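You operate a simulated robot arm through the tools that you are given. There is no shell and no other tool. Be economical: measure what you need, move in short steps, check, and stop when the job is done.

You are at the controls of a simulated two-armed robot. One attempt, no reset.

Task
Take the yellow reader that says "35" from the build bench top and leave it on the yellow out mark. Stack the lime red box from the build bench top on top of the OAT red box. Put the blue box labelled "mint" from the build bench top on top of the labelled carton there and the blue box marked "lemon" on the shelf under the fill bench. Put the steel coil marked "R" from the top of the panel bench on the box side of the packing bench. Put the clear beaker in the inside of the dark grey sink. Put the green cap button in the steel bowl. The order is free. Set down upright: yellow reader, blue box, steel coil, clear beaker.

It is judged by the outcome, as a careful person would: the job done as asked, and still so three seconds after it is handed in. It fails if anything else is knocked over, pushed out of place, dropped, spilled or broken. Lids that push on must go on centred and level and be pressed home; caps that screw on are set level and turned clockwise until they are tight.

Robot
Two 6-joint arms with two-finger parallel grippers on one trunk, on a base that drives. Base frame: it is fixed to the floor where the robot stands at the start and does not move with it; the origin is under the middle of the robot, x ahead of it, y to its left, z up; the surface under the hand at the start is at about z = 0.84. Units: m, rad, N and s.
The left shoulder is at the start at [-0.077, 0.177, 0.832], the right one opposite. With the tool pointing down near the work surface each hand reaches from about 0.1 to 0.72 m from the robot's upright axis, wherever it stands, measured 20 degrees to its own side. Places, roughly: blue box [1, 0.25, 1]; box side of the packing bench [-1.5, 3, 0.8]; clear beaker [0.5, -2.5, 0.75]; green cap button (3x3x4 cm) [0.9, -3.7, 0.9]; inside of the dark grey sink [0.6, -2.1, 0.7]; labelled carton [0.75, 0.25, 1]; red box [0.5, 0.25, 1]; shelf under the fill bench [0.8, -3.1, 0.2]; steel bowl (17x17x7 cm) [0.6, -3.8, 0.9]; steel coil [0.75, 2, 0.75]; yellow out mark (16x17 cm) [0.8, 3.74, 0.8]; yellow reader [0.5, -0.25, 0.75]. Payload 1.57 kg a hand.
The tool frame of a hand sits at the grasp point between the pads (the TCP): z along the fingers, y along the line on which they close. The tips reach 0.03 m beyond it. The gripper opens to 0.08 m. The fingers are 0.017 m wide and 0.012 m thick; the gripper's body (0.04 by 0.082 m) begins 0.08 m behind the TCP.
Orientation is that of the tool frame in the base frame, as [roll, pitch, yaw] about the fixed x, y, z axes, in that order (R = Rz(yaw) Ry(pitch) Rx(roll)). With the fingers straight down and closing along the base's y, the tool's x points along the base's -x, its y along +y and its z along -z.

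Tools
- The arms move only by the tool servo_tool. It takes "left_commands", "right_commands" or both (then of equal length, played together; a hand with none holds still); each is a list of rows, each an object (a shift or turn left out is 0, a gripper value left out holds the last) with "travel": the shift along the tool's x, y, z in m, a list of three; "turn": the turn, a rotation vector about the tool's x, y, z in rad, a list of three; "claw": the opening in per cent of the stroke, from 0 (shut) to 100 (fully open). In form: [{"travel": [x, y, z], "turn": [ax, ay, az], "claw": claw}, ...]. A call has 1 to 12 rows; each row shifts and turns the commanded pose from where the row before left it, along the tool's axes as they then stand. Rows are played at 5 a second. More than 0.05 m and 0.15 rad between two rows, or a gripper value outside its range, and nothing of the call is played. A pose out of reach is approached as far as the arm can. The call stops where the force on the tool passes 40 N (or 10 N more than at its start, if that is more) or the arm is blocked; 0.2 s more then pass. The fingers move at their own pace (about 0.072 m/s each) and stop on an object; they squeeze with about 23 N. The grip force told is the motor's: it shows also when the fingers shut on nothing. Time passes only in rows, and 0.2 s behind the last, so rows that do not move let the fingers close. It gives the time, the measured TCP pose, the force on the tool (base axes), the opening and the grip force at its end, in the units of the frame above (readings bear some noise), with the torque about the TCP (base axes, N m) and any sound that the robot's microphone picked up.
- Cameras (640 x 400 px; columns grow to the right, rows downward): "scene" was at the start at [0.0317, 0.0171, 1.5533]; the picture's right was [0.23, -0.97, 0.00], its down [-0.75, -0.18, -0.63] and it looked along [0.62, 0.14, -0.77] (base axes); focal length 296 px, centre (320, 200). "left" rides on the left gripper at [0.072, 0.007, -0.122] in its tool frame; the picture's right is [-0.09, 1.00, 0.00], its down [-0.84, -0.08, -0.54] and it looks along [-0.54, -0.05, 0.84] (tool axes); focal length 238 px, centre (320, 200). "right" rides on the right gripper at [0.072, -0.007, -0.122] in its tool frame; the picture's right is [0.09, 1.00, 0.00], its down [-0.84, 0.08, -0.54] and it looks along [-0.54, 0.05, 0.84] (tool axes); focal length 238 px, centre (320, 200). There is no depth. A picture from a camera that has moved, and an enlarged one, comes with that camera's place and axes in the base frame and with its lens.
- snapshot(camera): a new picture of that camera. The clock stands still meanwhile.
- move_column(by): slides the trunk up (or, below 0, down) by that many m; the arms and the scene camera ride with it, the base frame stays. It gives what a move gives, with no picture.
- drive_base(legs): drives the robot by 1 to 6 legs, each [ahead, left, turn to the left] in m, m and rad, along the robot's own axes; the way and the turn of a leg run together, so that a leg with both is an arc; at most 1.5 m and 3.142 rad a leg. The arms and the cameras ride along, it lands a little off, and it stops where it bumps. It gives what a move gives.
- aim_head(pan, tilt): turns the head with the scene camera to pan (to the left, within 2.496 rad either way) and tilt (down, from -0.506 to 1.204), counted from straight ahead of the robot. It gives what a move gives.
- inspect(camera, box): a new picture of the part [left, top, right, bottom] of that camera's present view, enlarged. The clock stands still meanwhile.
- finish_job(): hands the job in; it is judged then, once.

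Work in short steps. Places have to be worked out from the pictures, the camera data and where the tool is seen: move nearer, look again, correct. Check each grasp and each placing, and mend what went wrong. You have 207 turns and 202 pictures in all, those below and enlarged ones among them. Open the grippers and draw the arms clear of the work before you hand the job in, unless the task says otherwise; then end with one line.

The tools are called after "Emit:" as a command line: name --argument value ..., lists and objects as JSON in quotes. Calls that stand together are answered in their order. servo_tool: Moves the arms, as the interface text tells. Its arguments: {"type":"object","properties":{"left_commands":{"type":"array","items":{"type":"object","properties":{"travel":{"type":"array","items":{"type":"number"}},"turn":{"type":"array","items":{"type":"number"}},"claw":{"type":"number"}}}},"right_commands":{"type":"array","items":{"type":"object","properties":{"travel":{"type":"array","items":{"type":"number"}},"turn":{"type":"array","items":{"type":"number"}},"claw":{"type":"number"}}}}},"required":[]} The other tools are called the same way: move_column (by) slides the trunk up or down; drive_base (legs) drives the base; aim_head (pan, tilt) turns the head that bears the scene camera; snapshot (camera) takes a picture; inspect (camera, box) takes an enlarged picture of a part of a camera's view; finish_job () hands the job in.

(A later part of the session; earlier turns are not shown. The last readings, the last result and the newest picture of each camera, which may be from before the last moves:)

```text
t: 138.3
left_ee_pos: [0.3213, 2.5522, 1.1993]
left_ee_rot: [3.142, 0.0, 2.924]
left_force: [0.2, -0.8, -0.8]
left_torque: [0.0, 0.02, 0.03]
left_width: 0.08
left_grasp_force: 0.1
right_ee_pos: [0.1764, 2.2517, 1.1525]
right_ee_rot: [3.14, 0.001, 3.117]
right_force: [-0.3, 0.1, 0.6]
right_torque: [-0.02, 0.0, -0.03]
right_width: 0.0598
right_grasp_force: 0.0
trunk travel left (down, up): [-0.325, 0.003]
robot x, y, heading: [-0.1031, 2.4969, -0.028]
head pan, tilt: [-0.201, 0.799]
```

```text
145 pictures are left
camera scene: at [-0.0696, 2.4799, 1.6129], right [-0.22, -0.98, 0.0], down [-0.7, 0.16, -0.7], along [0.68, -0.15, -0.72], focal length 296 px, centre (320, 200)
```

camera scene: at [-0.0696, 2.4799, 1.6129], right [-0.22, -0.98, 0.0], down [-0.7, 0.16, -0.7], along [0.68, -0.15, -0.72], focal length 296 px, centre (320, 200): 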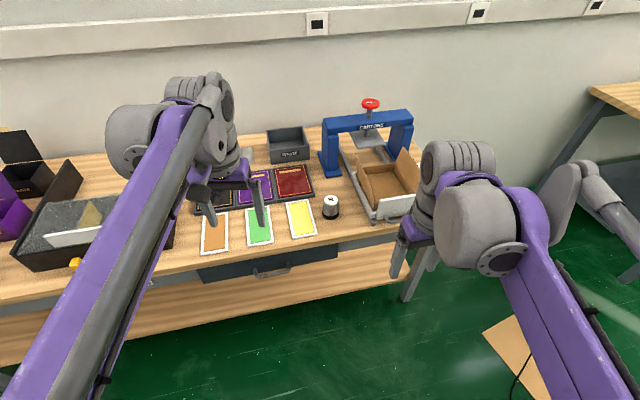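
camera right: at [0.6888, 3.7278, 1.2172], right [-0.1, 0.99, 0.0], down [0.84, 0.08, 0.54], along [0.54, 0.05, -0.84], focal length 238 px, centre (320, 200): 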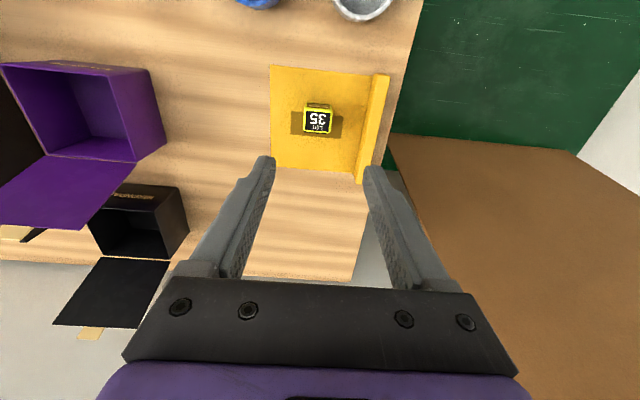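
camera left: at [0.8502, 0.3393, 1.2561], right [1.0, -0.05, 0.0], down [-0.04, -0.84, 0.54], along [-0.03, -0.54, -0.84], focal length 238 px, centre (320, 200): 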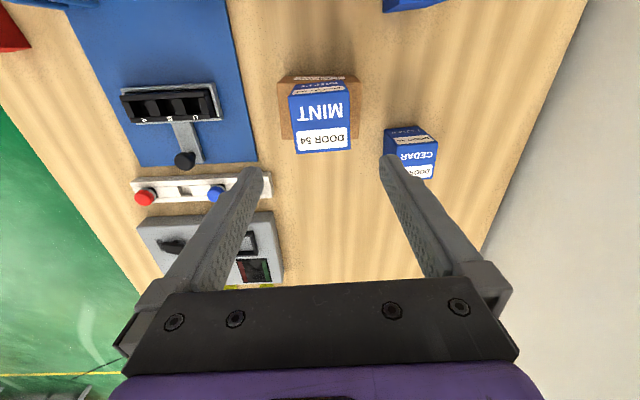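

Coil R at ≈(0.606,2.29). Drive ahead 0.2 m and bring the right hand above it.

Emit:
drive_base --legs '[[0.2, 0, 0.02]]'

Emit:
servo_tool --right_commands '[{"travel": [-0.04, 0.005, 0.02], "claw": 100}, {"travel": [-0.04, 0.005, 0.02]}, {"travel": [-0.04, 0.005, 0.02]}, {"travel": [-0.04, 0.005, 0.02]}, {"travel": [-0.04, 0.005, 0.02]}, {"travel": [-0.02, 0.005, 0.03]}, {}]'

Emit:
snapshot --camera "right"

```text
t: 139.9
left_ee_pos: [0.5152, 2.5625, 1.1975]
left_ee_rot: [-3.141, 0.0, 2.952]
left_force: [-0.1, 0.1, 0.0]
left_torque: [-0.03, -0.01, -0.02]
left_width: 0.0799
left_grasp_force: 0.1
right_ee_pos: [0.3775, 2.2576, 1.1525]
right_ee_rot: [-3.141, 0.001, -3.138]
right_force: [-0.3, -0.6, 0.6]
right_torque: [0.02, -0.02, 0.02]
right_width: 0.06
right_grasp_force: 0.1
trunk travel left (down, up): [-0.325, 0.003]
robot x, y, heading: [0.0958, 2.4973, 0.003]
head pan, tilt: [-0.201, 0.799]
```

```text
t: 141.5
left_ee_pos: [0.5164, 2.563, 1.1988]
left_ee_rot: [3.141, 0.0, 2.952]
left_force: [0.2, 0.4, 0.0]
left_torque: [0.0, 0.01, -0.02]
left_width: 0.0801
left_grasp_force: 0.1
right_ee_pos: [0.5947, 2.2878, 1.0256]
right_ee_rot: [-3.141, 0.0, -3.137]
right_force: [0.5, 0.2, 0.5]
right_torque: [0.0, -0.01, -0.01]
right_width: 0.0801
right_grasp_force: 0.1
trunk travel left (down, up): [-0.325, 0.003]
robot x, y, heading: [0.0936, 2.4948, 0.005]
head pan, tilt: [-0.201, 0.799]
```

```text
144 pictures are left
camera right: at [0.5241, 2.2802, 1.1464], right [-0.1, 1.0, 0.0], down [0.84, 0.08, 0.54], along [0.54, 0.05, -0.84], focal length 238 px, centre (320, 200)
```

right: 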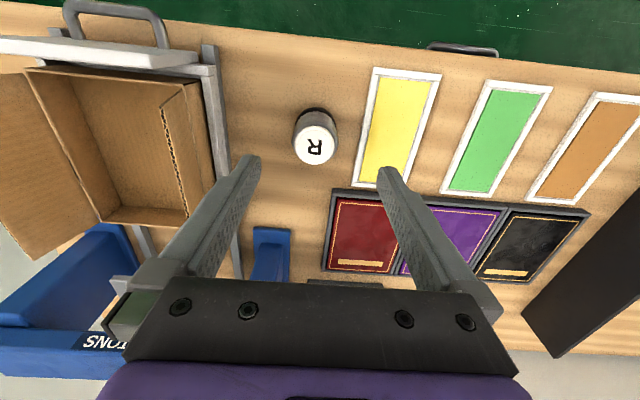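

Coil top at about (0.62,2.284), ~0.047 dia. Partial descent and a check.

Emit:
servo_tool --right_commands '[{"travel": [-0.013, -0.002, 0.03]}, {"travel": [-0.012, -0.002, 0.03]}, {"travel": [0, 0, 0.03]}, {}]'

Emit:
snapshot --camera "right"

```text
t: 142.5
left_ee_pos: [0.516, 2.5614, 1.1984]
left_ee_rot: [3.141, -0.001, 2.951]
left_force: [0.0, -0.2, 0.1]
left_torque: [0.0, 0.0, 0.01]
left_width: 0.0801
left_grasp_force: 0.1
right_ee_pos: [0.6225, 2.2844, 0.9334]
right_ee_rot: [-3.141, 0.0, -3.139]
right_force: [-0.5, -1.2, 0.1]
right_torque: [0.0, -0.02, -0.07]
right_width: 0.0798
right_grasp_force: 0.1
trunk travel left (down, up): [-0.325, 0.003]
robot x, y, heading: [0.0957, 2.4936, 0.003]
head pan, tilt: [-0.201, 0.799]
```

```text
143 pictures are left
camera right: at [0.5507, 2.2767, 1.0546], right [-0.1, 1.0, 0.0], down [0.84, 0.08, 0.54], along [0.54, 0.05, -0.84], focal length 238 px, centre (320, 200)
```

right: 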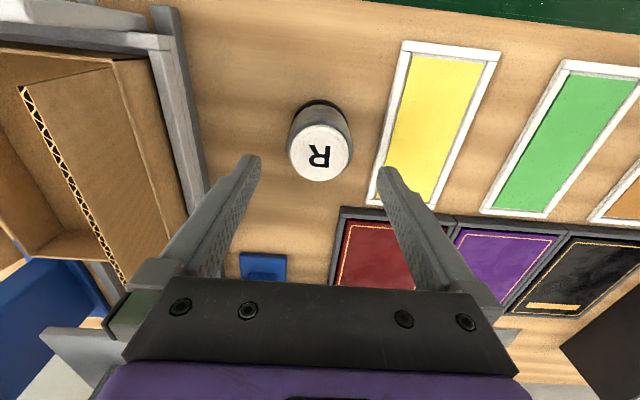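

Centred within 5 mm. Descend and grip.

Emit:
servo_tool --right_commands '[{"travel": [0.005, -0.001, 0.025]}, {"travel": [0, 0, 0.03]}, {"travel": [0, 0, 0.02]}, {"claw": 20}, {}, {}, {}]'

Emit:
snapshot --camera "right"

```text
t: 144.1
left_ee_pos: [0.5171, 2.5615, 1.1987]
left_ee_rot: [-3.139, 0.002, 2.952]
left_force: [0.4, 0.2, -0.4]
left_torque: [-0.05, -0.02, -0.03]
left_width: 0.08
left_grasp_force: 0.1
right_ee_pos: [0.62, 2.284, 0.8585]
right_ee_rot: [3.141, 0.0, -3.137]
right_force: [0.0, 0.2, -0.2]
right_torque: [-0.01, 0.01, 0.01]
right_width: 0.0572
right_grasp_force: 23.1
trunk travel left (down, up): [-0.325, 0.003]
robot x, y, heading: [0.0942, 2.4939, 0.004]
head pan, tilt: [-0.201, 0.799]
```

```text
142 pictures are left
camera right: at [0.5476, 2.2773, 0.9783], right [-0.1, 1.0, 0.0], down [0.84, 0.08, 0.54], along [0.54, 0.05, -0.84], focal length 238 px, centre (320, 200)
```

right: 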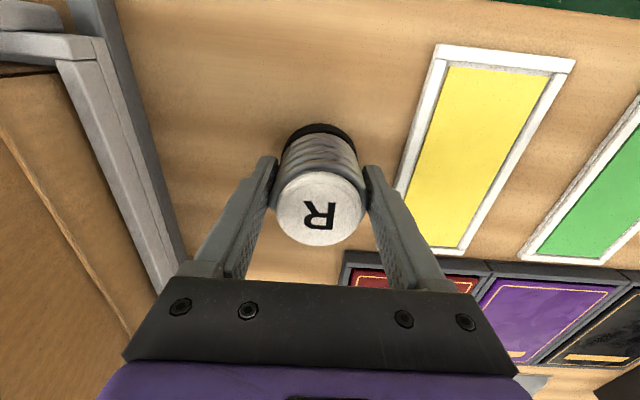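

Coil R is gripped (0.057). Lift, retract, back away from the bench, then turn to face the packing bench.

Emit:
servo_tool --right_commands '[{"travel": [0, 0, -0.03]}, {"travel": [0, 0, -0.045]}, {"travel": [0, 0, -0.045]}, {"travel": [0, 0, -0.045]}, {"travel": [0, 0, -0.045]}, {"travel": [0.03, 0, -0.03]}, {"travel": [0.045, 0, -0.01]}, {"travel": [0.045, 0, 0]}, {"travel": [0.045, 0, 0]}, {"travel": [0.045, 0, 0]}]'

Emit:
drive_base --legs '[[-0.25, 0, 0]]'

Emit:
aim_head --pan 2.4 --tilt 0.6

Emit:
snapshot --camera "scene"

```text
t: 146.3
left_ee_pos: [0.5141, 2.5618, 1.1985]
left_ee_rot: [-3.141, -0.001, 2.949]
left_force: [-0.5, -0.5, -0.2]
left_torque: [-0.01, -0.04, -0.05]
left_width: 0.0801
left_grasp_force: 0.1
right_ee_pos: [0.406, 2.2852, 1.1053]
right_ee_rot: [-3.141, 0.002, -3.137]
right_force: [-0.3, -0.8, -1.7]
right_torque: [-0.03, -0.04, -0.02]
right_width: 0.057
right_grasp_force: 22.4
trunk travel left (down, up): [-0.325, 0.003]
robot x, y, heading: [0.0947, 2.4968, 0.01]
head pan, tilt: [-0.201, 0.799]
```

```text
t: 148.2
left_ee_pos: [0.2713, 2.5618, 1.199]
left_ee_rot: [-3.14, 0.001, 2.955]
left_force: [-0.1, 0.4, 0.0]
left_torque: [0.02, -0.02, -0.02]
left_width: 0.08
left_grasp_force: 0.0
right_ee_pos: [0.1644, 2.286, 1.1059]
right_ee_rot: [3.141, -0.001, -3.136]
right_force: [1.1, -0.4, -1.0]
right_torque: [-0.02, 0.0, -0.05]
right_width: 0.0571
right_grasp_force: 23.4
trunk travel left (down, up): [-0.325, 0.003]
robot x, y, heading: [-0.1496, 2.498, 0.007]
head pan, tilt: [-0.201, 0.799]
```

```text
t: 150.5
left_ee_pos: [0.2711, 2.5615, 1.1996]
left_ee_rot: [-3.141, 0.0, 2.953]
left_force: [0.3, -0.5, 0.7]
left_torque: [0.0, 0.01, 0.0]
left_width: 0.0802
left_grasp_force: 0.1
right_ee_pos: [0.1627, 2.2847, 1.1062]
right_ee_rot: [3.142, 0.0, -3.136]
right_force: [0.6, 0.8, -0.8]
right_torque: [-0.01, 0.02, -0.03]
right_width: 0.0571
right_grasp_force: 22.8
trunk travel left (down, up): [-0.325, 0.003]
robot x, y, heading: [-0.1512, 2.4932, 0.007]
head pan, tilt: [2.4, 0.6]
```

```text
141 pictures are left
camera scene: at [-0.2622, 2.5529, 1.6298], right [0.67, 0.74, 0.0], down [0.42, -0.38, -0.83], along [-0.61, 0.55, -0.56], focal length 296 px, centre (320, 200)
```

scene: 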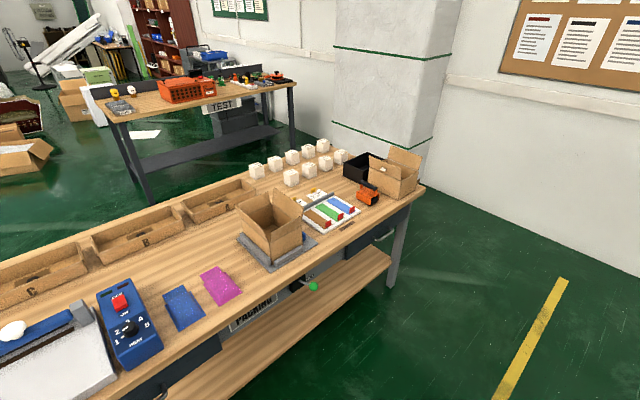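

I look closer at the packing bench for what "box side" means (labels, lines).

Emit:
inspect --camera "scene" --box '[0, 130, 430, 400]'

Emit:
inspect --camera "scene" --box '[180, 130, 430, 286]'

Emit:
inspect --camera "scene" --box '[0, 190, 250, 400]'

```text
1.48 times, centred on (215, 265) of scene
camera zoom: at [-0.2622, 2.5529, 1.6298], right [0.67, 0.74, 0.0], down [0.42, -0.38, -0.83], along [-0.61, 0.55, -0.56], focal length 438 px, centre (476, 104)
```

zoom: 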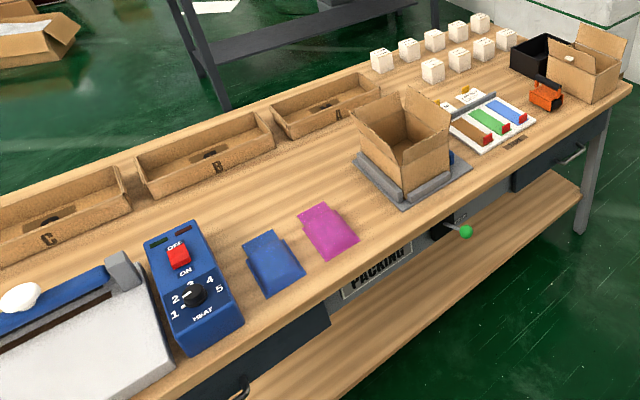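

```text
2.56 times, centred on (305, 208) of scene
camera zoom: at [-0.2622, 2.5529, 1.6298], right [0.67, 0.74, 0.0], down [0.42, -0.38, -0.83], along [-0.61, 0.55, -0.56], focal length 757 px, centre (358, 180)
```

zoom: 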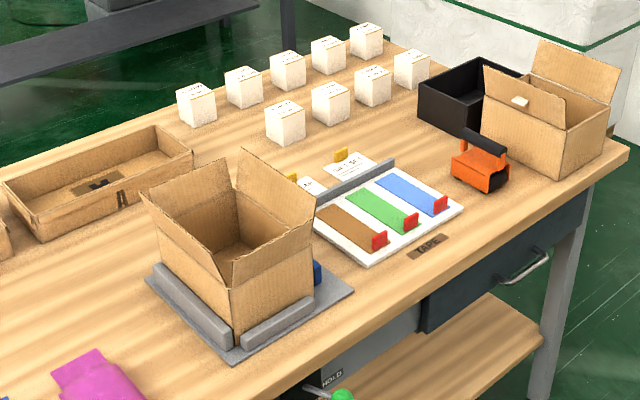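

```text
1.90 times, centred on (125, 295) of scene
camera zoom: at [-0.2622, 2.5529, 1.6298], right [0.67, 0.74, 0.0], down [0.42, -0.38, -0.83], along [-0.61, 0.55, -0.56], focal length 563 px, centre (691, 19)
```

zoom: 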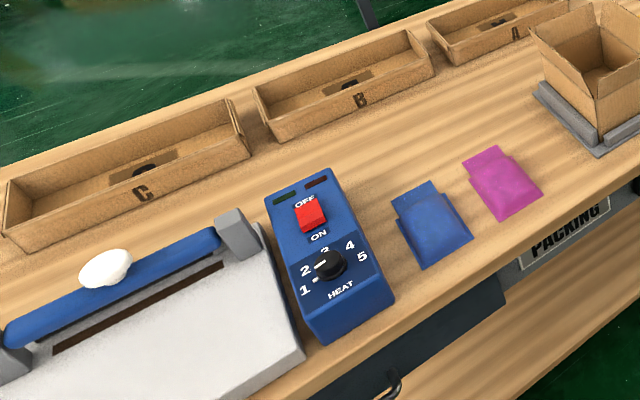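

Boxes/tape occupy the +y half of the bench, bag sealing the −y half. I turn around to face the packing bench and look from closer.

Emit:
drive_base --legs '[[0, 0.4, 0], [0, 0, 3.1]]'

Emit:
aim_head --pan 0 --tilt 0.65

Emit:
snapshot --camera "scene"

```text
t: 161.8
left_ee_pos: [-0.5791, 2.8516, 1.1987]
left_ee_rot: [3.14, 0.0, -0.243]
left_force: [-0.9, -0.8, -0.2]
left_torque: [0.01, 0.0, 0.02]
left_width: 0.08
left_grasp_force: 0.1
right_ee_pos: [-0.4545, 3.1218, 1.1057]
right_ee_rot: [3.141, -0.001, -0.05]
right_force: [-0.5, -0.1, -1.5]
right_torque: [0.01, -0.02, 0.01]
right_width: 0.0571
right_grasp_force: 22.5
trunk travel left (down, up): [-0.325, 0.003]
robot x, y, heading: [-0.1545, 2.8979, 3.086]
head pan, tilt: [2.4, 0.6]
```

```text
t: 164.0
left_ee_pos: [-0.5774, 2.8531, 1.1999]
left_ee_rot: [-3.141, 0.001, -0.244]
left_force: [0.0, -0.2, -0.2]
left_torque: [0.0, -0.01, -0.03]
left_width: 0.0798
left_grasp_force: 0.0
right_ee_pos: [-0.4566, 3.1221, 1.1057]
right_ee_rot: [3.141, 0.0, -0.051]
right_force: [-0.4, -0.2, -1.6]
right_torque: [0.0, 0.02, -0.01]
right_width: 0.0571
right_grasp_force: 22.4
trunk travel left (down, up): [-0.325, 0.003]
robot x, y, heading: [-0.1543, 2.8958, 3.088]
head pan, tilt: [0.0, 0.649]
```

```text
137 pictures are left
camera scene: at [-0.1977, 2.8979, 1.6255], right [0.05, 1.0, 0.0], down [0.6, -0.03, -0.8], along [-0.8, 0.04, -0.6], focal length 296 px, centre (320, 200)
```

scene: 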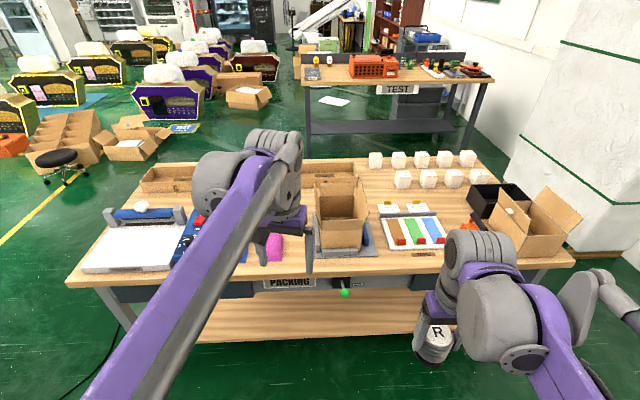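

I enlarge the area behind and beside the open box to find free surface near (-1.5,3.0).

Emit:
inspect --camera "scene" --box '[280, 140, 520, 290]'

Emit:
inspect --camera "scene" --box '[300, 140, 420, 215]'

```text
2.67 times, centred on (400, 215) of scene
camera zoom: at [-0.1977, 2.8979, 1.6255], right [0.05, 1.0, 0.0], down [0.6, -0.03, -0.8], along [-0.8, 0.04, -0.6], focal length 788 px, centre (107, 160)
```

zoom: 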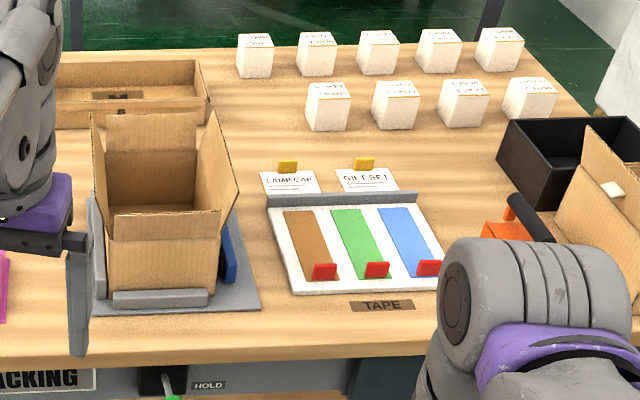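

```text
5.33 times, centred on (360, 178) of scene
camera zoom: at [-0.1977, 2.8979, 1.6255], right [0.05, 1.0, 0.0], down [0.6, -0.03, -0.8], along [-0.8, 0.04, -0.6], focal length 1576 px, centre (107, 320)
```

zoom: 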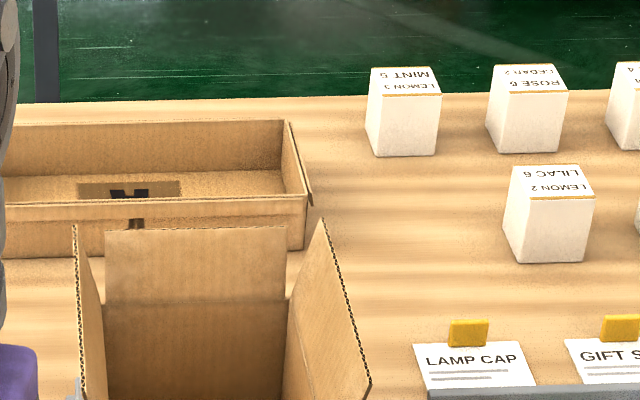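

The free patch beside tray A, ≈(-1.40,3.24), lies in the box half and near the given place, but is out of reach from the front (bench back edge x≈-1.66). I drive round the −y end to the back side.

Emit:
drive_base --legs '[[0, 1.5, 0], [0, 0.15, 0.05], [1.5, 0, 0], [0.4, 0, 0]]'

Emit:
aim_head --pan -1.57 --tilt 0.6

Emit:
snapshot --camera "scene"

```text
t: 187.6
left_ee_pos: [-2.5675, 1.3059, 1.1984]
left_ee_rot: [-3.141, 0.0, -0.239]
left_force: [-0.8, 0.1, 0.9]
left_torque: [0.0, 0.01, 0.05]
left_width: 0.0802
left_grasp_force: 0.1
right_ee_pos: [-2.4447, 1.576, 1.106]
right_ee_rot: [-3.141, 0.001, -0.045]
right_force: [-0.1, -0.2, -1.4]
right_torque: [-0.02, -0.03, -0.01]
right_width: 0.0571
right_grasp_force: 23.3
trunk travel left (down, up): [-0.325, 0.003]
robot x, y, heading: [-2.1411, 1.3512, 3.1]
head pan, tilt: [0.0, 0.649]
```

```text
t: 189.2
left_ee_pos: [-2.5674, 1.3058, 1.1987]
left_ee_rot: [-3.141, -0.001, -0.239]
left_force: [0.2, -0.2, 0.6]
left_torque: [0.0, 0.01, 0.02]
left_width: 0.0801
left_grasp_force: 0.0
right_ee_pos: [-2.446, 1.577, 1.1043]
right_ee_rot: [-3.141, -0.001, -0.044]
right_force: [-1.0, 0.6, -2.4]
right_torque: [0.0, 0.04, 0.01]
right_width: 0.0572
right_grasp_force: 23.1
trunk travel left (down, up): [-0.325, 0.003]
robot x, y, heading: [-2.1423, 1.3548, 3.095]
head pan, tilt: [-1.571, 0.6]
```

```text
134 pictures are left
camera scene: at [-2.0964, 1.4385, 1.6298], right [1.0, -0.04, 0.0], down [-0.02, -0.56, -0.83], along [0.04, 0.82, -0.56], focal length 296 px, centre (320, 200)
```

scene: 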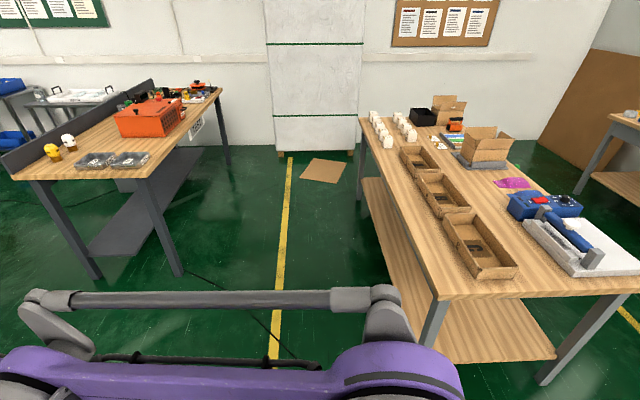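

Aisle behind is clear. Turn to face +x and slide left to y≈3.45.

Emit:
drive_base --legs '[[0, 0, -3.1], [0, 1.4, 0], [0, 0.7, 0]]'

Emit:
aim_head --pan -0.15 --tilt 0.85

Emit:
snapshot --camera "scene"

```text
t: 215.8
left_ee_pos: [-1.6707, 3.5813, 1.1994]
left_ee_rot: [3.141, -0.001, 2.936]
left_force: [0.1, -0.1, 0.0]
left_torque: [0.01, 0.01, -0.05]
left_width: 0.0803
left_grasp_force: 0.1
right_ee_pos: [-1.7822, 3.3045, 1.1051]
right_ee_rot: [-3.141, 0.001, 3.132]
right_force: [0.6, 0.1, -0.3]
right_torque: [0.02, -0.01, 0.01]
right_width: 0.057
right_grasp_force: 23.0
trunk travel left (down, up): [-0.325, 0.003]
robot x, y, heading: [-2.0945, 3.5179, -0.013]
head pan, tilt: [-1.571, 0.6]
```

```text
t: 217.4
left_ee_pos: [-1.6703, 3.5804, 1.1986]
left_ee_rot: [3.141, 0.001, 2.937]
left_force: [0.3, -0.3, 0.4]
left_torque: [0.01, -0.02, 0.01]
left_width: 0.0797
left_grasp_force: 0.1
right_ee_pos: [-1.7823, 3.3068, 1.1056]
right_ee_rot: [3.141, 0.002, 3.131]
right_force: [0.4, -0.1, -1.6]
right_torque: [0.0, 0.0, 0.02]
right_width: 0.0569
right_grasp_force: 22.9
trunk travel left (down, up): [-0.325, 0.003]
robot x, y, heading: [-2.0936, 3.5181, -0.013]
head pan, tilt: [-0.15, 0.85]
```

```text
133 pictures are left
camera scene: at [-2.0615, 3.507, 1.6089], right [-0.16, -0.99, 0.0], down [-0.74, 0.12, -0.66], along [0.65, -0.11, -0.75], focal length 296 px, centre (320, 200)
```

scene: 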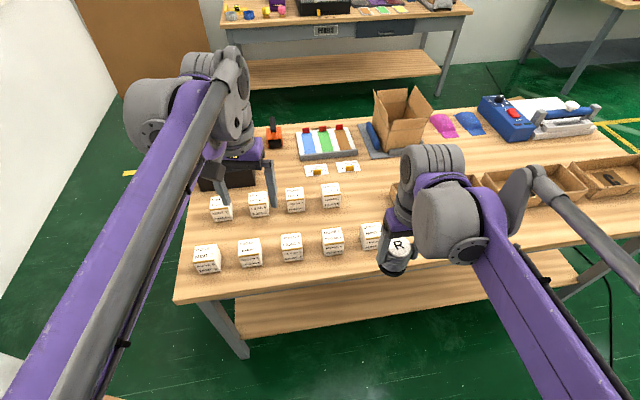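

Free patch between the near cubes and tray A is at ≈(-1.39,3.23). Drive 0.1 m ahead and carry the coil over.

Emit:
drive_base --legs '[[0.1, 0, 0.01]]'

Emit:
servo_tool --right_commands '[{"travel": [-0.045, -0.012, 0]}, {"travel": [-0.045, -0.012, 0]}, {"travel": [-0.045, -0.012, 0]}, {"travel": [-0.045, -0.012, 0]}, {"travel": [-0.045, -0.012, 0]}, {"travel": [-0.045, -0.012, 0.02]}, {"travel": [-0.01, 0, 0.04]}, {}]'

Emit:
snapshot --camera "right"

Emit:
snapshot --camera "scene"

```text
t: 218.5
left_ee_pos: [-1.5745, 3.584, 1.1987]
left_ee_rot: [-3.141, 0.0, 2.945]
left_force: [0.0, -0.4, -0.9]
left_torque: [-0.01, 0.02, 0.04]
left_width: 0.0799
left_grasp_force: 0.1
right_ee_pos: [-1.6837, 3.3082, 1.1052]
right_ee_rot: [-3.141, 0.001, 3.139]
right_force: [0.7, -0.7, -1.7]
right_torque: [-0.01, 0.03, -0.04]
right_width: 0.0569
right_grasp_force: 22.8
trunk travel left (down, up): [-0.325, 0.003]
robot x, y, heading: [-1.9928, 3.5171, -0.005]
head pan, tilt: [-0.15, 0.85]
```

```text
refused: row 6 steps farther than a row can; nothing moved
```

```text
132 pictures are left
camera right: at [-1.7547, 3.3008, 1.2264], right [-0.09, 1.0, 0.0], down [0.84, 0.08, 0.54], along [0.54, 0.05, -0.84], focal length 238 px, centre (320, 200)
```

right: 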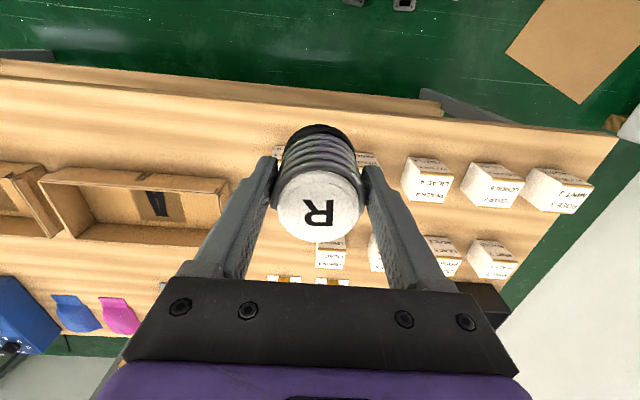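

```text
131 pictures are left
camera scene: at [-1.9638, 3.5068, 1.6086], right [-0.15, -0.99, 0.0], down [-0.74, 0.11, -0.66], along [0.65, -0.1, -0.75], focal length 296 px, centre (320, 200)
```

scene: 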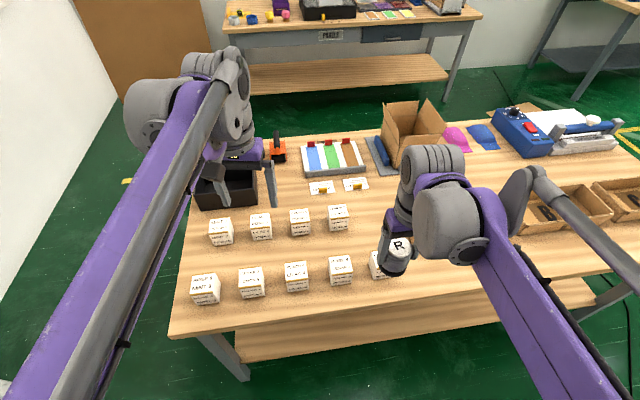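

Row was slightly too long. Repeat with smaller steps.

Emit:
servo_tool --right_commands '[{"travel": [-0.0415, -0.0097, 0]}, {"travel": [-0.0415, -0.0097, 0]}, {"travel": [-0.0415, -0.0097, 0]}, {"travel": [-0.0415, -0.0097, 0]}, {"travel": [-0.0415, -0.0097, 0]}, {"travel": [-0.0415, -0.0097, 0]}, {"travel": [-0.0415, -0.0097, 0]}, {"travel": [0, 0, 0.045]}, {"travel": [0, 0, 0.045]}, {"travel": [0, 0, 0.04]}, {}]'

Emit:
snapshot --camera "right"

Emit:
snapshot --camera "scene"

```text
t: 220.9
left_ee_pos: [-1.5717, 3.584, 1.1989]
left_ee_rot: [3.141, -0.002, 2.947]
left_force: [-0.3, -0.6, -1.1]
left_torque: [-0.01, 0.01, 0.01]
left_width: 0.0799
left_grasp_force: 0.0
right_ee_pos: [-1.3935, 3.2385, 0.9752]
right_ee_rot: [3.141, 0.001, 3.141]
right_force: [0.2, 0.2, -1.7]
right_torque: [-0.02, -0.02, 0.03]
right_width: 0.0571
right_grasp_force: 23.2
trunk travel left (down, up): [-0.325, 0.003]
robot x, y, heading: [-1.9976, 3.5177, -0.005]
head pan, tilt: [-0.15, 0.85]
```

```text
130 pictures are left
camera right: at [-1.465, 3.2318, 1.0962], right [-0.09, 1.0, 0.0], down [0.84, 0.08, 0.54], along [0.54, 0.05, -0.84], focal length 238 px, centre (320, 200)
```

right: 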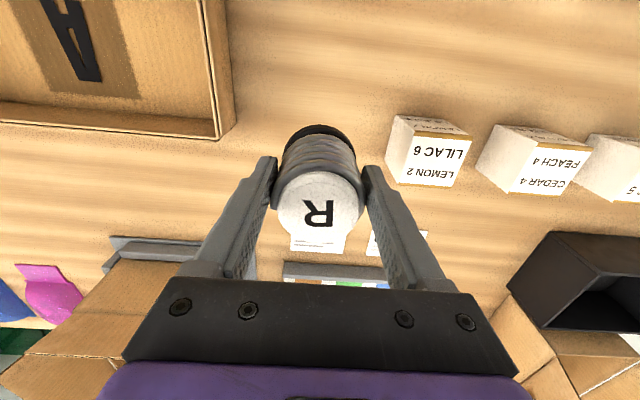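

```text
129 pictures are left
camera scene: at [-1.9633, 3.507, 1.6089], right [-0.15, -0.99, 0.0], down [-0.74, 0.11, -0.66], along [0.65, -0.1, -0.75], focal length 296 px, centre (320, 200)
```

scene: 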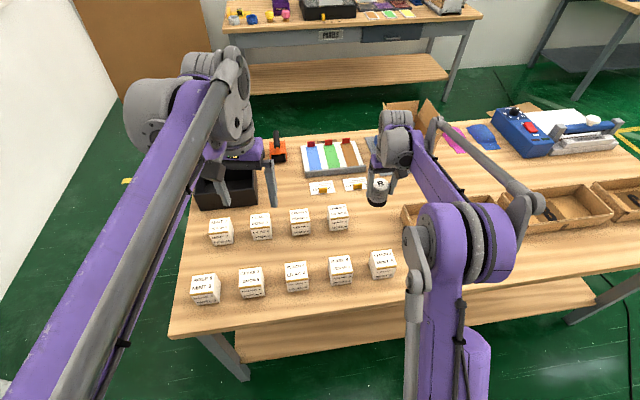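

Clear of tray, cubes and cards. Lower the coil to the surface.

Emit:
servo_tool --right_commands '[{"travel": [0.01, 0, 0.04]}, {"travel": [0, 0, 0.04]}, {"travel": [0, 0, 0.025]}, {"travel": [0, 0, 0.005]}, {"travel": [0, 0, 0.003]}, {"travel": [0, 0, 0.002]}]'

```text
t: 222.3
left_ee_pos: [-1.5742, 3.5833, 1.1993]
left_ee_rot: [3.141, 0.0, 2.947]
left_force: [1.0, 0.6, 0.0]
left_torque: [-0.01, 0.0, 0.01]
left_width: 0.0799
left_grasp_force: 0.0
right_ee_pos: [-1.4029, 3.2401, 0.8614]
right_ee_rot: [-3.141, 0.001, 3.14]
right_force: [1.3, -1.4, 8.0]
right_torque: [0.02, 0.11, 0.0]
right_width: 0.0572
right_grasp_force: 23.2
trunk travel left (down, up): [-0.325, 0.003]
robot x, y, heading: [-1.9925, 3.5218, -0.001]
head pan, tilt: [-0.15, 0.85]
```

Contact (8 N). Release and lift.

Emit:
servo_tool --right_commands '[{"travel": [0, 0, 0.001]}, {"claw": 100}, {}, {}, {"travel": [0, 0, -0.03]}, {"travel": [0, 0, -0.045]}, {"travel": [0, 0, -0.045]}, {"travel": [0, 0, -0.045]}, {"travel": [0, 0, -0.045]}, {"travel": [0.03, 0, -0.03]}]'

Emit:
snapshot --camera "right"

```text
t: 224.5
left_ee_pos: [-1.5742, 3.583, 1.1996]
left_ee_rot: [3.141, 0.001, 2.947]
left_force: [-0.2, -0.2, -0.6]
left_torque: [0.0, -0.02, -0.04]
left_width: 0.0798
left_grasp_force: 0.1
right_ee_pos: [-1.4327, 3.2422, 1.0993]
right_ee_rot: [3.141, 0.001, 3.14]
right_force: [0.2, -0.9, 0.3]
right_torque: [-0.03, -0.05, -0.03]
right_width: 0.0798
right_grasp_force: 0.0
trunk travel left (down, up): [-0.325, 0.003]
robot x, y, heading: [-1.9942, 3.5213, -0.001]
head pan, tilt: [-0.15, 0.85]
```

```text
128 pictures are left
camera right: at [-1.5043, 3.2357, 1.2203], right [-0.09, 1.0, 0.0], down [0.84, 0.08, 0.54], along [0.54, 0.05, -0.84], focal length 238 px, centre (320, 200)
```

right: 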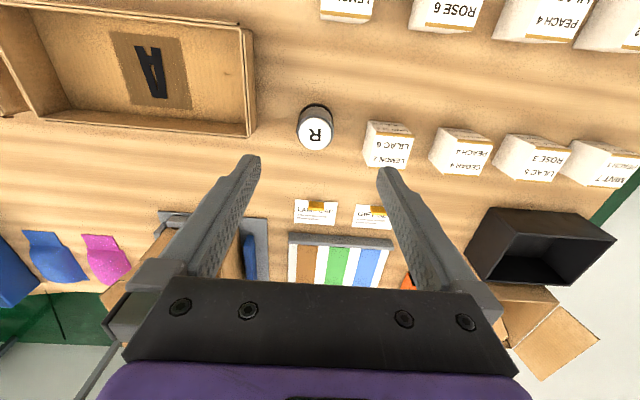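

Coil R stands upright beside tray A. Retract the right arm and drive back around to the aisle.

Emit:
servo_tool --right_commands '[{"travel": [0.045, 0, -0.01]}, {"travel": [0.045, 0, -0.01]}, {"travel": [0.045, 0, -0.01]}, {"travel": [0.045, 0, -0.01]}, {"travel": [0.045, 0, -0.01]}, {"travel": [0.03, 0, -0.01]}]'

Emit:
drive_base --legs '[[-0.1, 0, 0], [0, -1.1, 0], [0, -1.15, 0], [1.5, 0, 0], [0.2, 0, 0]]'

```text
t: 225.9
left_ee_pos: [-1.5733, 3.5839, 1.1995]
left_ee_rot: [3.141, 0.0, 2.945]
left_force: [-0.3, -0.1, 0.2]
left_torque: [0.01, -0.02, 0.06]
left_width: 0.08
left_grasp_force: 0.0
right_ee_pos: [-1.6902, 3.2413, 1.1604]
right_ee_rot: [-3.141, 0.0, 3.142]
right_force: [0.7, 0.9, -1.2]
right_torque: [0.03, -0.03, 0.0]
right_width: 0.0801
right_grasp_force: 0.0
trunk travel left (down, up): [-0.325, 0.003]
robot x, y, heading: [-1.9973, 3.5189, -0.002]
head pan, tilt: [-0.15, 0.85]
```

```text
t: 254.4
left_ee_pos: [-0.0152, 1.3878, 1.1993]
left_ee_rot: [3.14, -0.001, 2.962]
left_force: [-0.4, 0.4, 0.2]
left_torque: [0.0, 0.02, -0.01]
left_width: 0.0799
left_grasp_force: 0.0
right_ee_pos: [-0.1235, 1.0438, 1.1599]
right_ee_rot: [3.141, -0.001, -3.125]
right_force: [0.6, -0.2, 0.1]
right_torque: [-0.01, 0.01, 0.03]
right_width: 0.08
right_grasp_force: 0.0
trunk travel left (down, up): [-0.325, 0.003]
robot x, y, heading: [-0.4345, 1.3138, 0.018]
head pan, tilt: [-0.15, 0.85]
```

Drive down the aisle to the sink/fill area.

Emit:
drive_base --legs '[[0, -1.4, -0.018], [0, -1.4, 0], [0, -1.1, 0]]'

Emit:
aim_head --pan -0.4 --tilt 0.55

Emit:
snapshot --camera "scene"

```text
t: 288.4
left_ee_pos: [-0.0557, -2.5238, 1.1984]
left_ee_rot: [3.14, 0.0, 2.937]
left_force: [-0.1, -0.9, 0.4]
left_torque: [0.02, -0.02, -0.04]
left_width: 0.0796
left_grasp_force: 0.0
right_ee_pos: [-0.1747, -2.8667, 1.1603]
right_ee_rot: [-3.142, 0.0, 3.133]
right_force: [0.2, -0.6, 0.5]
right_torque: [-0.01, 0.01, 0.01]
right_width: 0.0799
right_grasp_force: 0.1
trunk travel left (down, up): [-0.325, 0.003]
robot x, y, heading: [-0.4794, -2.5858, -0.014]
head pan, tilt: [-0.15, 0.85]
```

```text
t: 289.2
left_ee_pos: [-0.0565, -2.5256, 1.1987]
left_ee_rot: [3.141, 0.0, 2.936]
left_force: [1.3, -0.1, 0.0]
left_torque: [0.0, 0.03, 0.0]
left_width: 0.08
left_grasp_force: 0.0
right_ee_pos: [-0.176, -2.8668, 1.1605]
right_ee_rot: [3.141, -0.001, 3.133]
right_force: [-0.6, 0.2, -0.9]
right_torque: [0.05, -0.02, 0.01]
right_width: 0.0801
right_grasp_force: 0.0
trunk travel left (down, up): [-0.325, 0.003]
robot x, y, heading: [-0.4831, -2.5869, -0.011]
head pan, tilt: [-0.4, 0.55]
```

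```text
127 pictures are left
camera scene: at [-0.4429, -2.6215, 1.6342], right [-0.4, -0.92, 0.0], down [-0.48, 0.21, -0.85], along [0.78, -0.34, -0.52], focal length 296 px, centre (320, 200)
```

scene: 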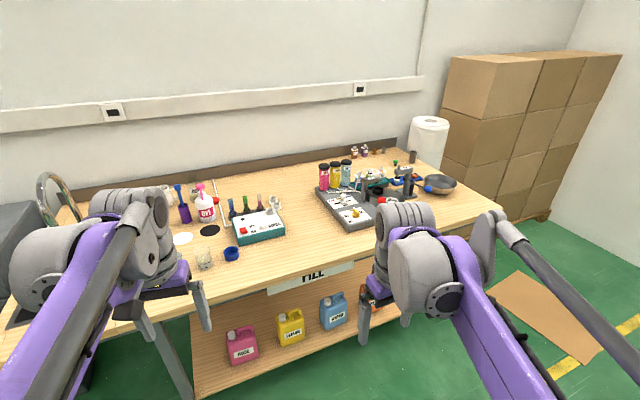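

Fill bench view: beaker left, shelf with three jugs below. I enlarge parts: beaker area, and right end (button, bowl).

Emit:
inspect --camera "scene" --box '[310, 130, 470, 230]'

Emit:
inspect --camera "scene" --box '[150, 170, 310, 270]'

Emit:
aim_head --pan 0.35 --tilt 0.7

Emit:
snapshot --camera "scene"

```text
4.00 times, centred on (390, 180) of scene
camera zoom: at [-0.4429, -2.6215, 1.6342], right [-0.4, -0.92, 0.0], down [-0.48, 0.21, -0.85], along [0.78, -0.34, -0.52], focal length 1182 px, centre (40, 280)
```

zoom: 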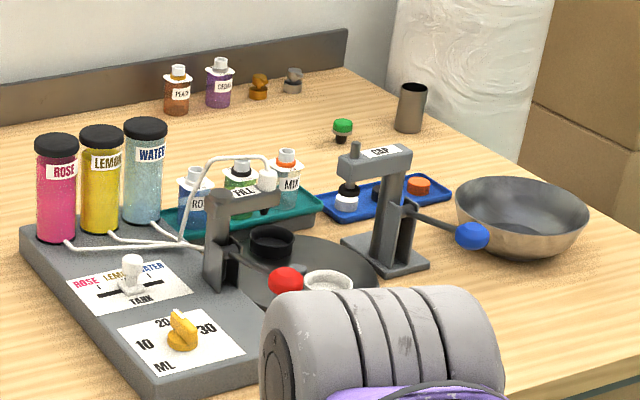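

```text
4.00 times, centred on (230, 220) of scene
camera zoom: at [-0.4429, -2.6215, 1.6342], right [-0.4, -0.92, 0.0], down [-0.48, 0.21, -0.85], along [0.78, -0.34, -0.52], focal length 1182 px, centre (680, 120)
```

zoom: 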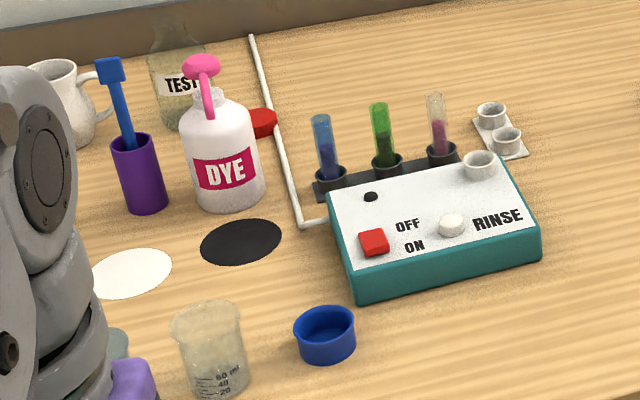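

```text
t: 290.3
left_ee_pos: [-0.0574, -2.5244, 1.1988]
left_ee_rot: [-3.14, -0.001, 2.938]
left_force: [0.3, 0.6, -0.5]
left_torque: [-0.02, -0.03, 0.03]
left_width: 0.0799
left_grasp_force: 0.0
right_ee_pos: [-0.1751, -2.867, 1.1598]
right_ee_rot: [3.141, 0.0, 3.134]
right_force: [0.2, -1.2, 0.3]
right_torque: [0.04, -0.03, -0.03]
right_width: 0.0802
right_grasp_force: 0.0
trunk travel left (down, up): [-0.325, 0.003]
robot x, y, heading: [-0.479, -2.5851, -0.007]
head pan, tilt: [0.351, 0.7]
```

```text
124 pictures are left
camera scene: at [-0.4452, -2.5575, 1.6212], right [0.33, -0.94, 0.0], down [-0.61, -0.21, -0.77], along [0.72, 0.26, -0.64], focal length 296 px, centre (320, 200)
```

scene: 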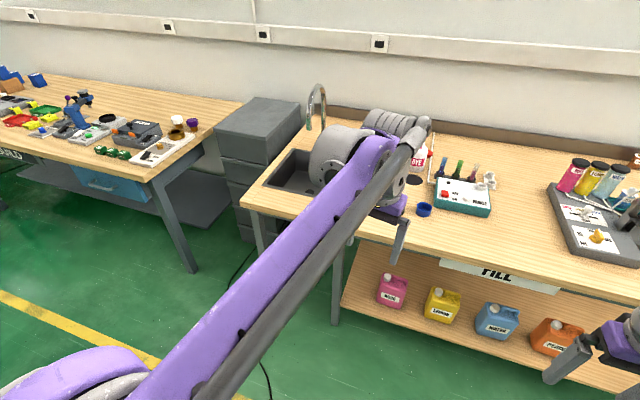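

Beaker ≈(0.486,-2.543); green cap button ≈(0.93,-3.74) (far side, to be reached from the bench's −y end); bowl ≈(0.55,-3.75). Beaker first: drive ahead.

Emit:
drive_base --legs '[[0.42, -0.05, 0]]'

Emit:
aim_head --pan 0.0 --tilt 0.95

Emit:
snapshot --camera "scene"

Emit:
snapshot --camera "left"

```text
t: 292.9
left_ee_pos: [0.3611, -2.5805, 1.1995]
left_ee_rot: [3.141, 0.0, 2.936]
left_force: [-0.3, 0.3, -0.5]
left_torque: [-0.02, 0.02, -0.02]
left_width: 0.0799
left_grasp_force: 0.0
right_ee_pos: [0.2422, -2.9209, 1.16]
right_ee_rot: [-3.14, 0.001, 3.129]
right_force: [-0.1, -0.3, -0.5]
right_torque: [0.01, -0.02, -0.01]
right_width: 0.08
right_grasp_force: 0.0
trunk travel left (down, up): [-0.325, 0.003]
robot x, y, heading: [-0.0634, -2.6372, -0.013]
head pan, tilt: [0.351, 0.7]
```

```text
t: 293.8
left_ee_pos: [0.3621, -2.5802, 1.1983]
left_ee_rot: [-3.141, -0.001, 2.936]
left_force: [0.3, 0.4, 0.0]
left_torque: [-0.01, -0.01, -0.01]
left_width: 0.08
left_grasp_force: 0.0
right_ee_pos: [0.2426, -2.9201, 1.1601]
right_ee_rot: [3.141, -0.001, 3.13]
right_force: [-0.5, 0.3, -0.5]
right_torque: [0.0, -0.03, -0.02]
right_width: 0.0801
right_grasp_force: 0.0
trunk travel left (down, up): [-0.325, 0.003]
robot x, y, heading: [-0.0614, -2.6415, -0.01]
head pan, tilt: [0.0, 0.949]
```

```text
123 pictures are left
camera scene: at [-0.034, -2.6399, 1.6014], right [-0.01, -1.0, 0.0], down [-0.81, 0.01, -0.58], along [0.58, -0.01, -0.81], focal length 296 px, centre (320, 200)
```

scene: 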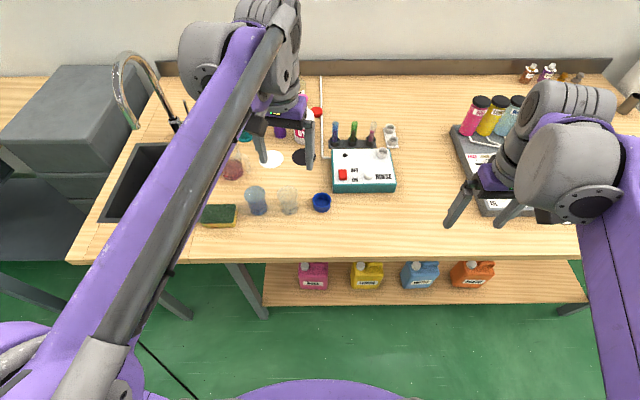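

```text
122 pictures are left
camera left: at [0.2931, -2.5578, 1.3206], right [0.29, 0.96, 0.0], down [0.8, -0.25, 0.54], along [0.52, -0.16, -0.84], focal length 238 px, centre (320, 200)
```

left: 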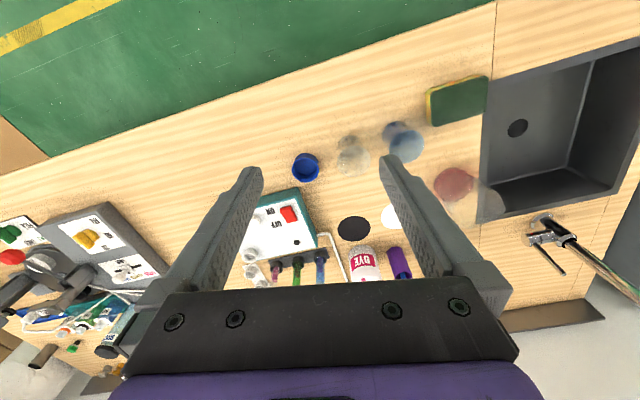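

Three beakers: red, blue and a clear one. I enlarge to be sure which is clear.

Emit:
inspect --camera "scene" --box '[200, 130, 340, 230]'

Emit:
inspect --camera "left" --box '[280, 80, 540, 240]'

```text
4.00 times, centred on (270, 180) of scene
camera zoom: at [-0.034, -2.6399, 1.6014], right [-0.01, -1.0, 0.0], down [-0.81, 0.01, -0.58], along [0.58, -0.01, -0.81], focal length 1182 px, centre (520, 280)
```

zoom: 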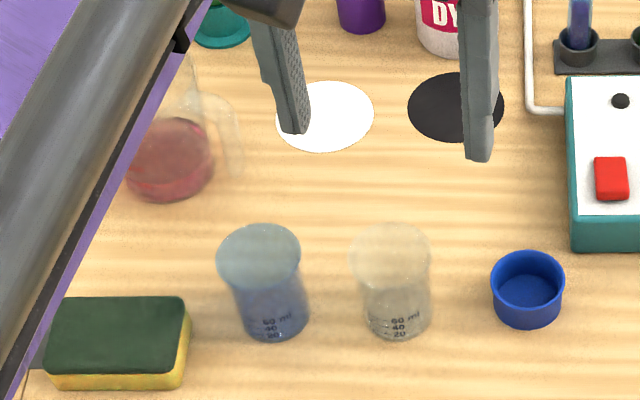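

```text
2.46 times, centred on (410, 160) of left
camera zoom: at [0.2931, -2.5578, 1.3206], right [0.29, 0.96, 0.0], down [0.8, -0.25, 0.54], along [0.52, -0.16, -0.84], focal length 587 px, centre (98, 298)
```

zoom: 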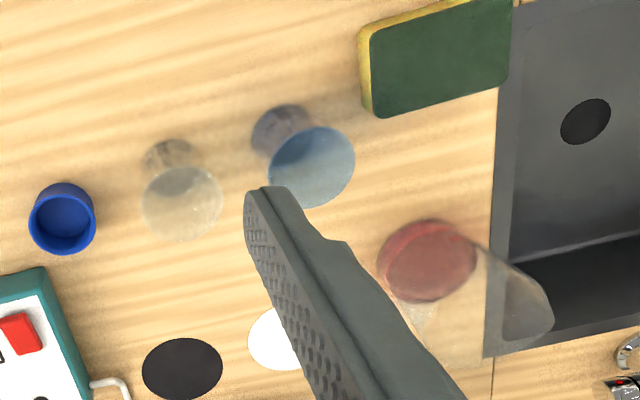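

The clear beaker is the right one at ≈(0.477,-2.554), top z≈0.925, Ø≈0.06. I turn the left hand 45° to keep clear of the blue beaker and blue cap, and move above it.

Emit:
servo_tool --left_commands '[{"turn": [0, 0, 0.144]}, {"turn": [0, 0, 0.144]}, {"turn": [0, 0, 0.144]}, {"turn": [0, 0, 0.144]}, {"travel": [-0.016, 0.025, 0.03]}, {"travel": [-0.016, 0.025, 0.03]}, {"travel": [-0.016, 0.025, 0.03]}, {"travel": [-0.016, 0.025, 0.03]}, {"travel": [0, 0, 0.04]}, {}]'

Emit:
snapshot --camera "left"

Emit:
inspect --camera "scene" --box '[200, 130, 340, 230]'

```text
t: 296.0
left_ee_pos: [0.4773, -2.5533, 1.0405]
left_ee_rot: [-3.141, 0.001, 2.358]
left_force: [-0.5, -1.0, -0.5]
left_torque: [-0.03, -0.04, 0.01]
left_width: 0.0798
left_grasp_force: 0.0
right_ee_pos: [0.2425, -2.9205, 1.1605]
right_ee_rot: [3.141, 0.0, 3.129]
right_force: [-0.6, 0.1, 0.1]
right_torque: [0.02, -0.02, 0.02]
right_width: 0.0799
right_grasp_force: 0.2
trunk travel left (down, up): [-0.325, 0.003]
robot x, y, heading: [-0.0586, -2.6387, -0.014]
head pan, tilt: [0.0, 0.949]
```

```text
119 pictures are left
camera left: at [0.4317, -2.4977, 1.1618], right [0.77, 0.64, 0.0], down [0.54, -0.64, 0.54], along [0.35, -0.42, -0.84], focal length 238 px, centre (320, 200)
```

left: 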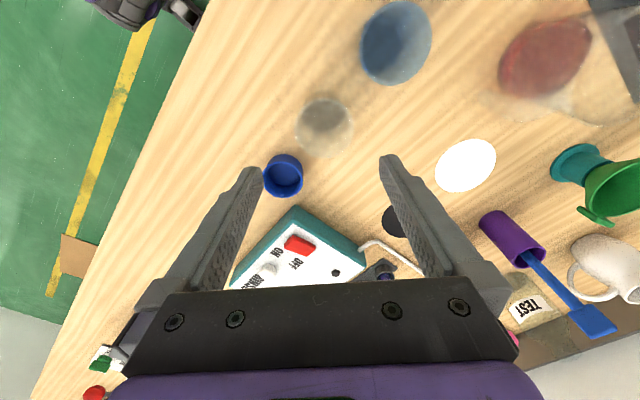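

```text
4.00 times, centred on (270, 180) of scene
camera zoom: at [-0.0342, -2.64, 1.6014], right [-0.01, -1.0, 0.0], down [-0.81, 0.01, -0.58], along [0.58, -0.01, -0.81], focal length 1182 px, centre (520, 280)
```

zoom: 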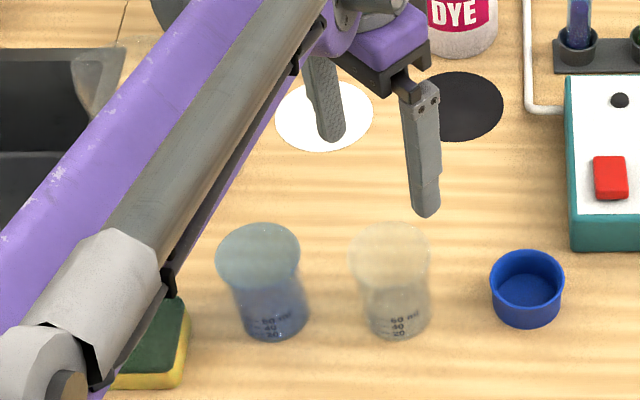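

Aligned over the beaker. Descend and close gently to it.

Emit:
servo_tool --left_commands '[{"travel": [-0.001, 0.005, 0.035]}, {"travel": [0, 0, 0.04]}, {"travel": [0, 0, 0.04]}, {"travel": [0, 0, 0.038]}, {"claw": 40}, {}, {}, {}]'

Emit:
snapshot --camera "left"

Emit:
inspect --camera "scene" --box '[200, 130, 340, 230]'

```text
t: 297.8
left_ee_pos: [0.4856, -2.5465, 0.8847]
left_ee_rot: [3.14, 0.0, 2.361]
left_force: [0.1, 0.1, -0.4]
left_torque: [0.0, -0.05, 0.0]
left_width: 0.0586
left_grasp_force: 23.1
right_ee_pos: [0.2419, -2.9211, 1.1599]
right_ee_rot: [-3.141, 0.0, 3.13]
right_force: [0.2, 1.1, -0.1]
right_torque: [0.02, -0.03, 0.02]
right_width: 0.0801
right_grasp_force: 0.1
trunk travel left (down, up): [-0.325, 0.003]
robot x, y, heading: [-0.064, -2.6396, -0.009]
head pan, tilt: [0.0, 0.949]
```

```text
117 pictures are left
camera left: at [0.4385, -2.4919, 1.0076], right [0.77, 0.64, 0.0], down [0.54, -0.64, 0.54], along [0.35, -0.42, -0.84], focal length 238 px, centre (320, 200)
```

left: 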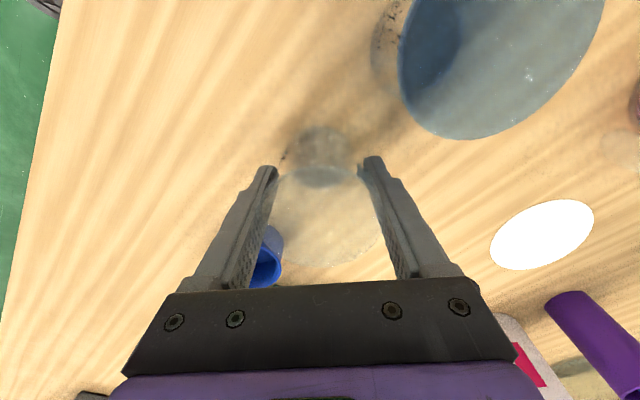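

```text
4.00 times, centred on (270, 180) of scene
camera zoom: at [-0.0341, -2.6399, 1.6014], right [-0.01, -1.0, 0.0], down [-0.81, 0.01, -0.58], along [0.58, -0.01, -0.81], focal length 1182 px, centre (520, 280)
```

zoom: 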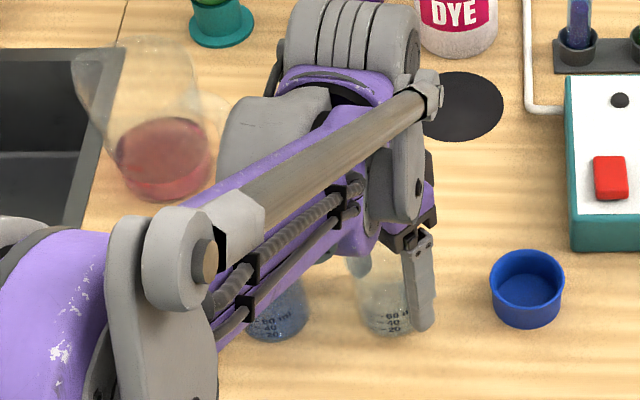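

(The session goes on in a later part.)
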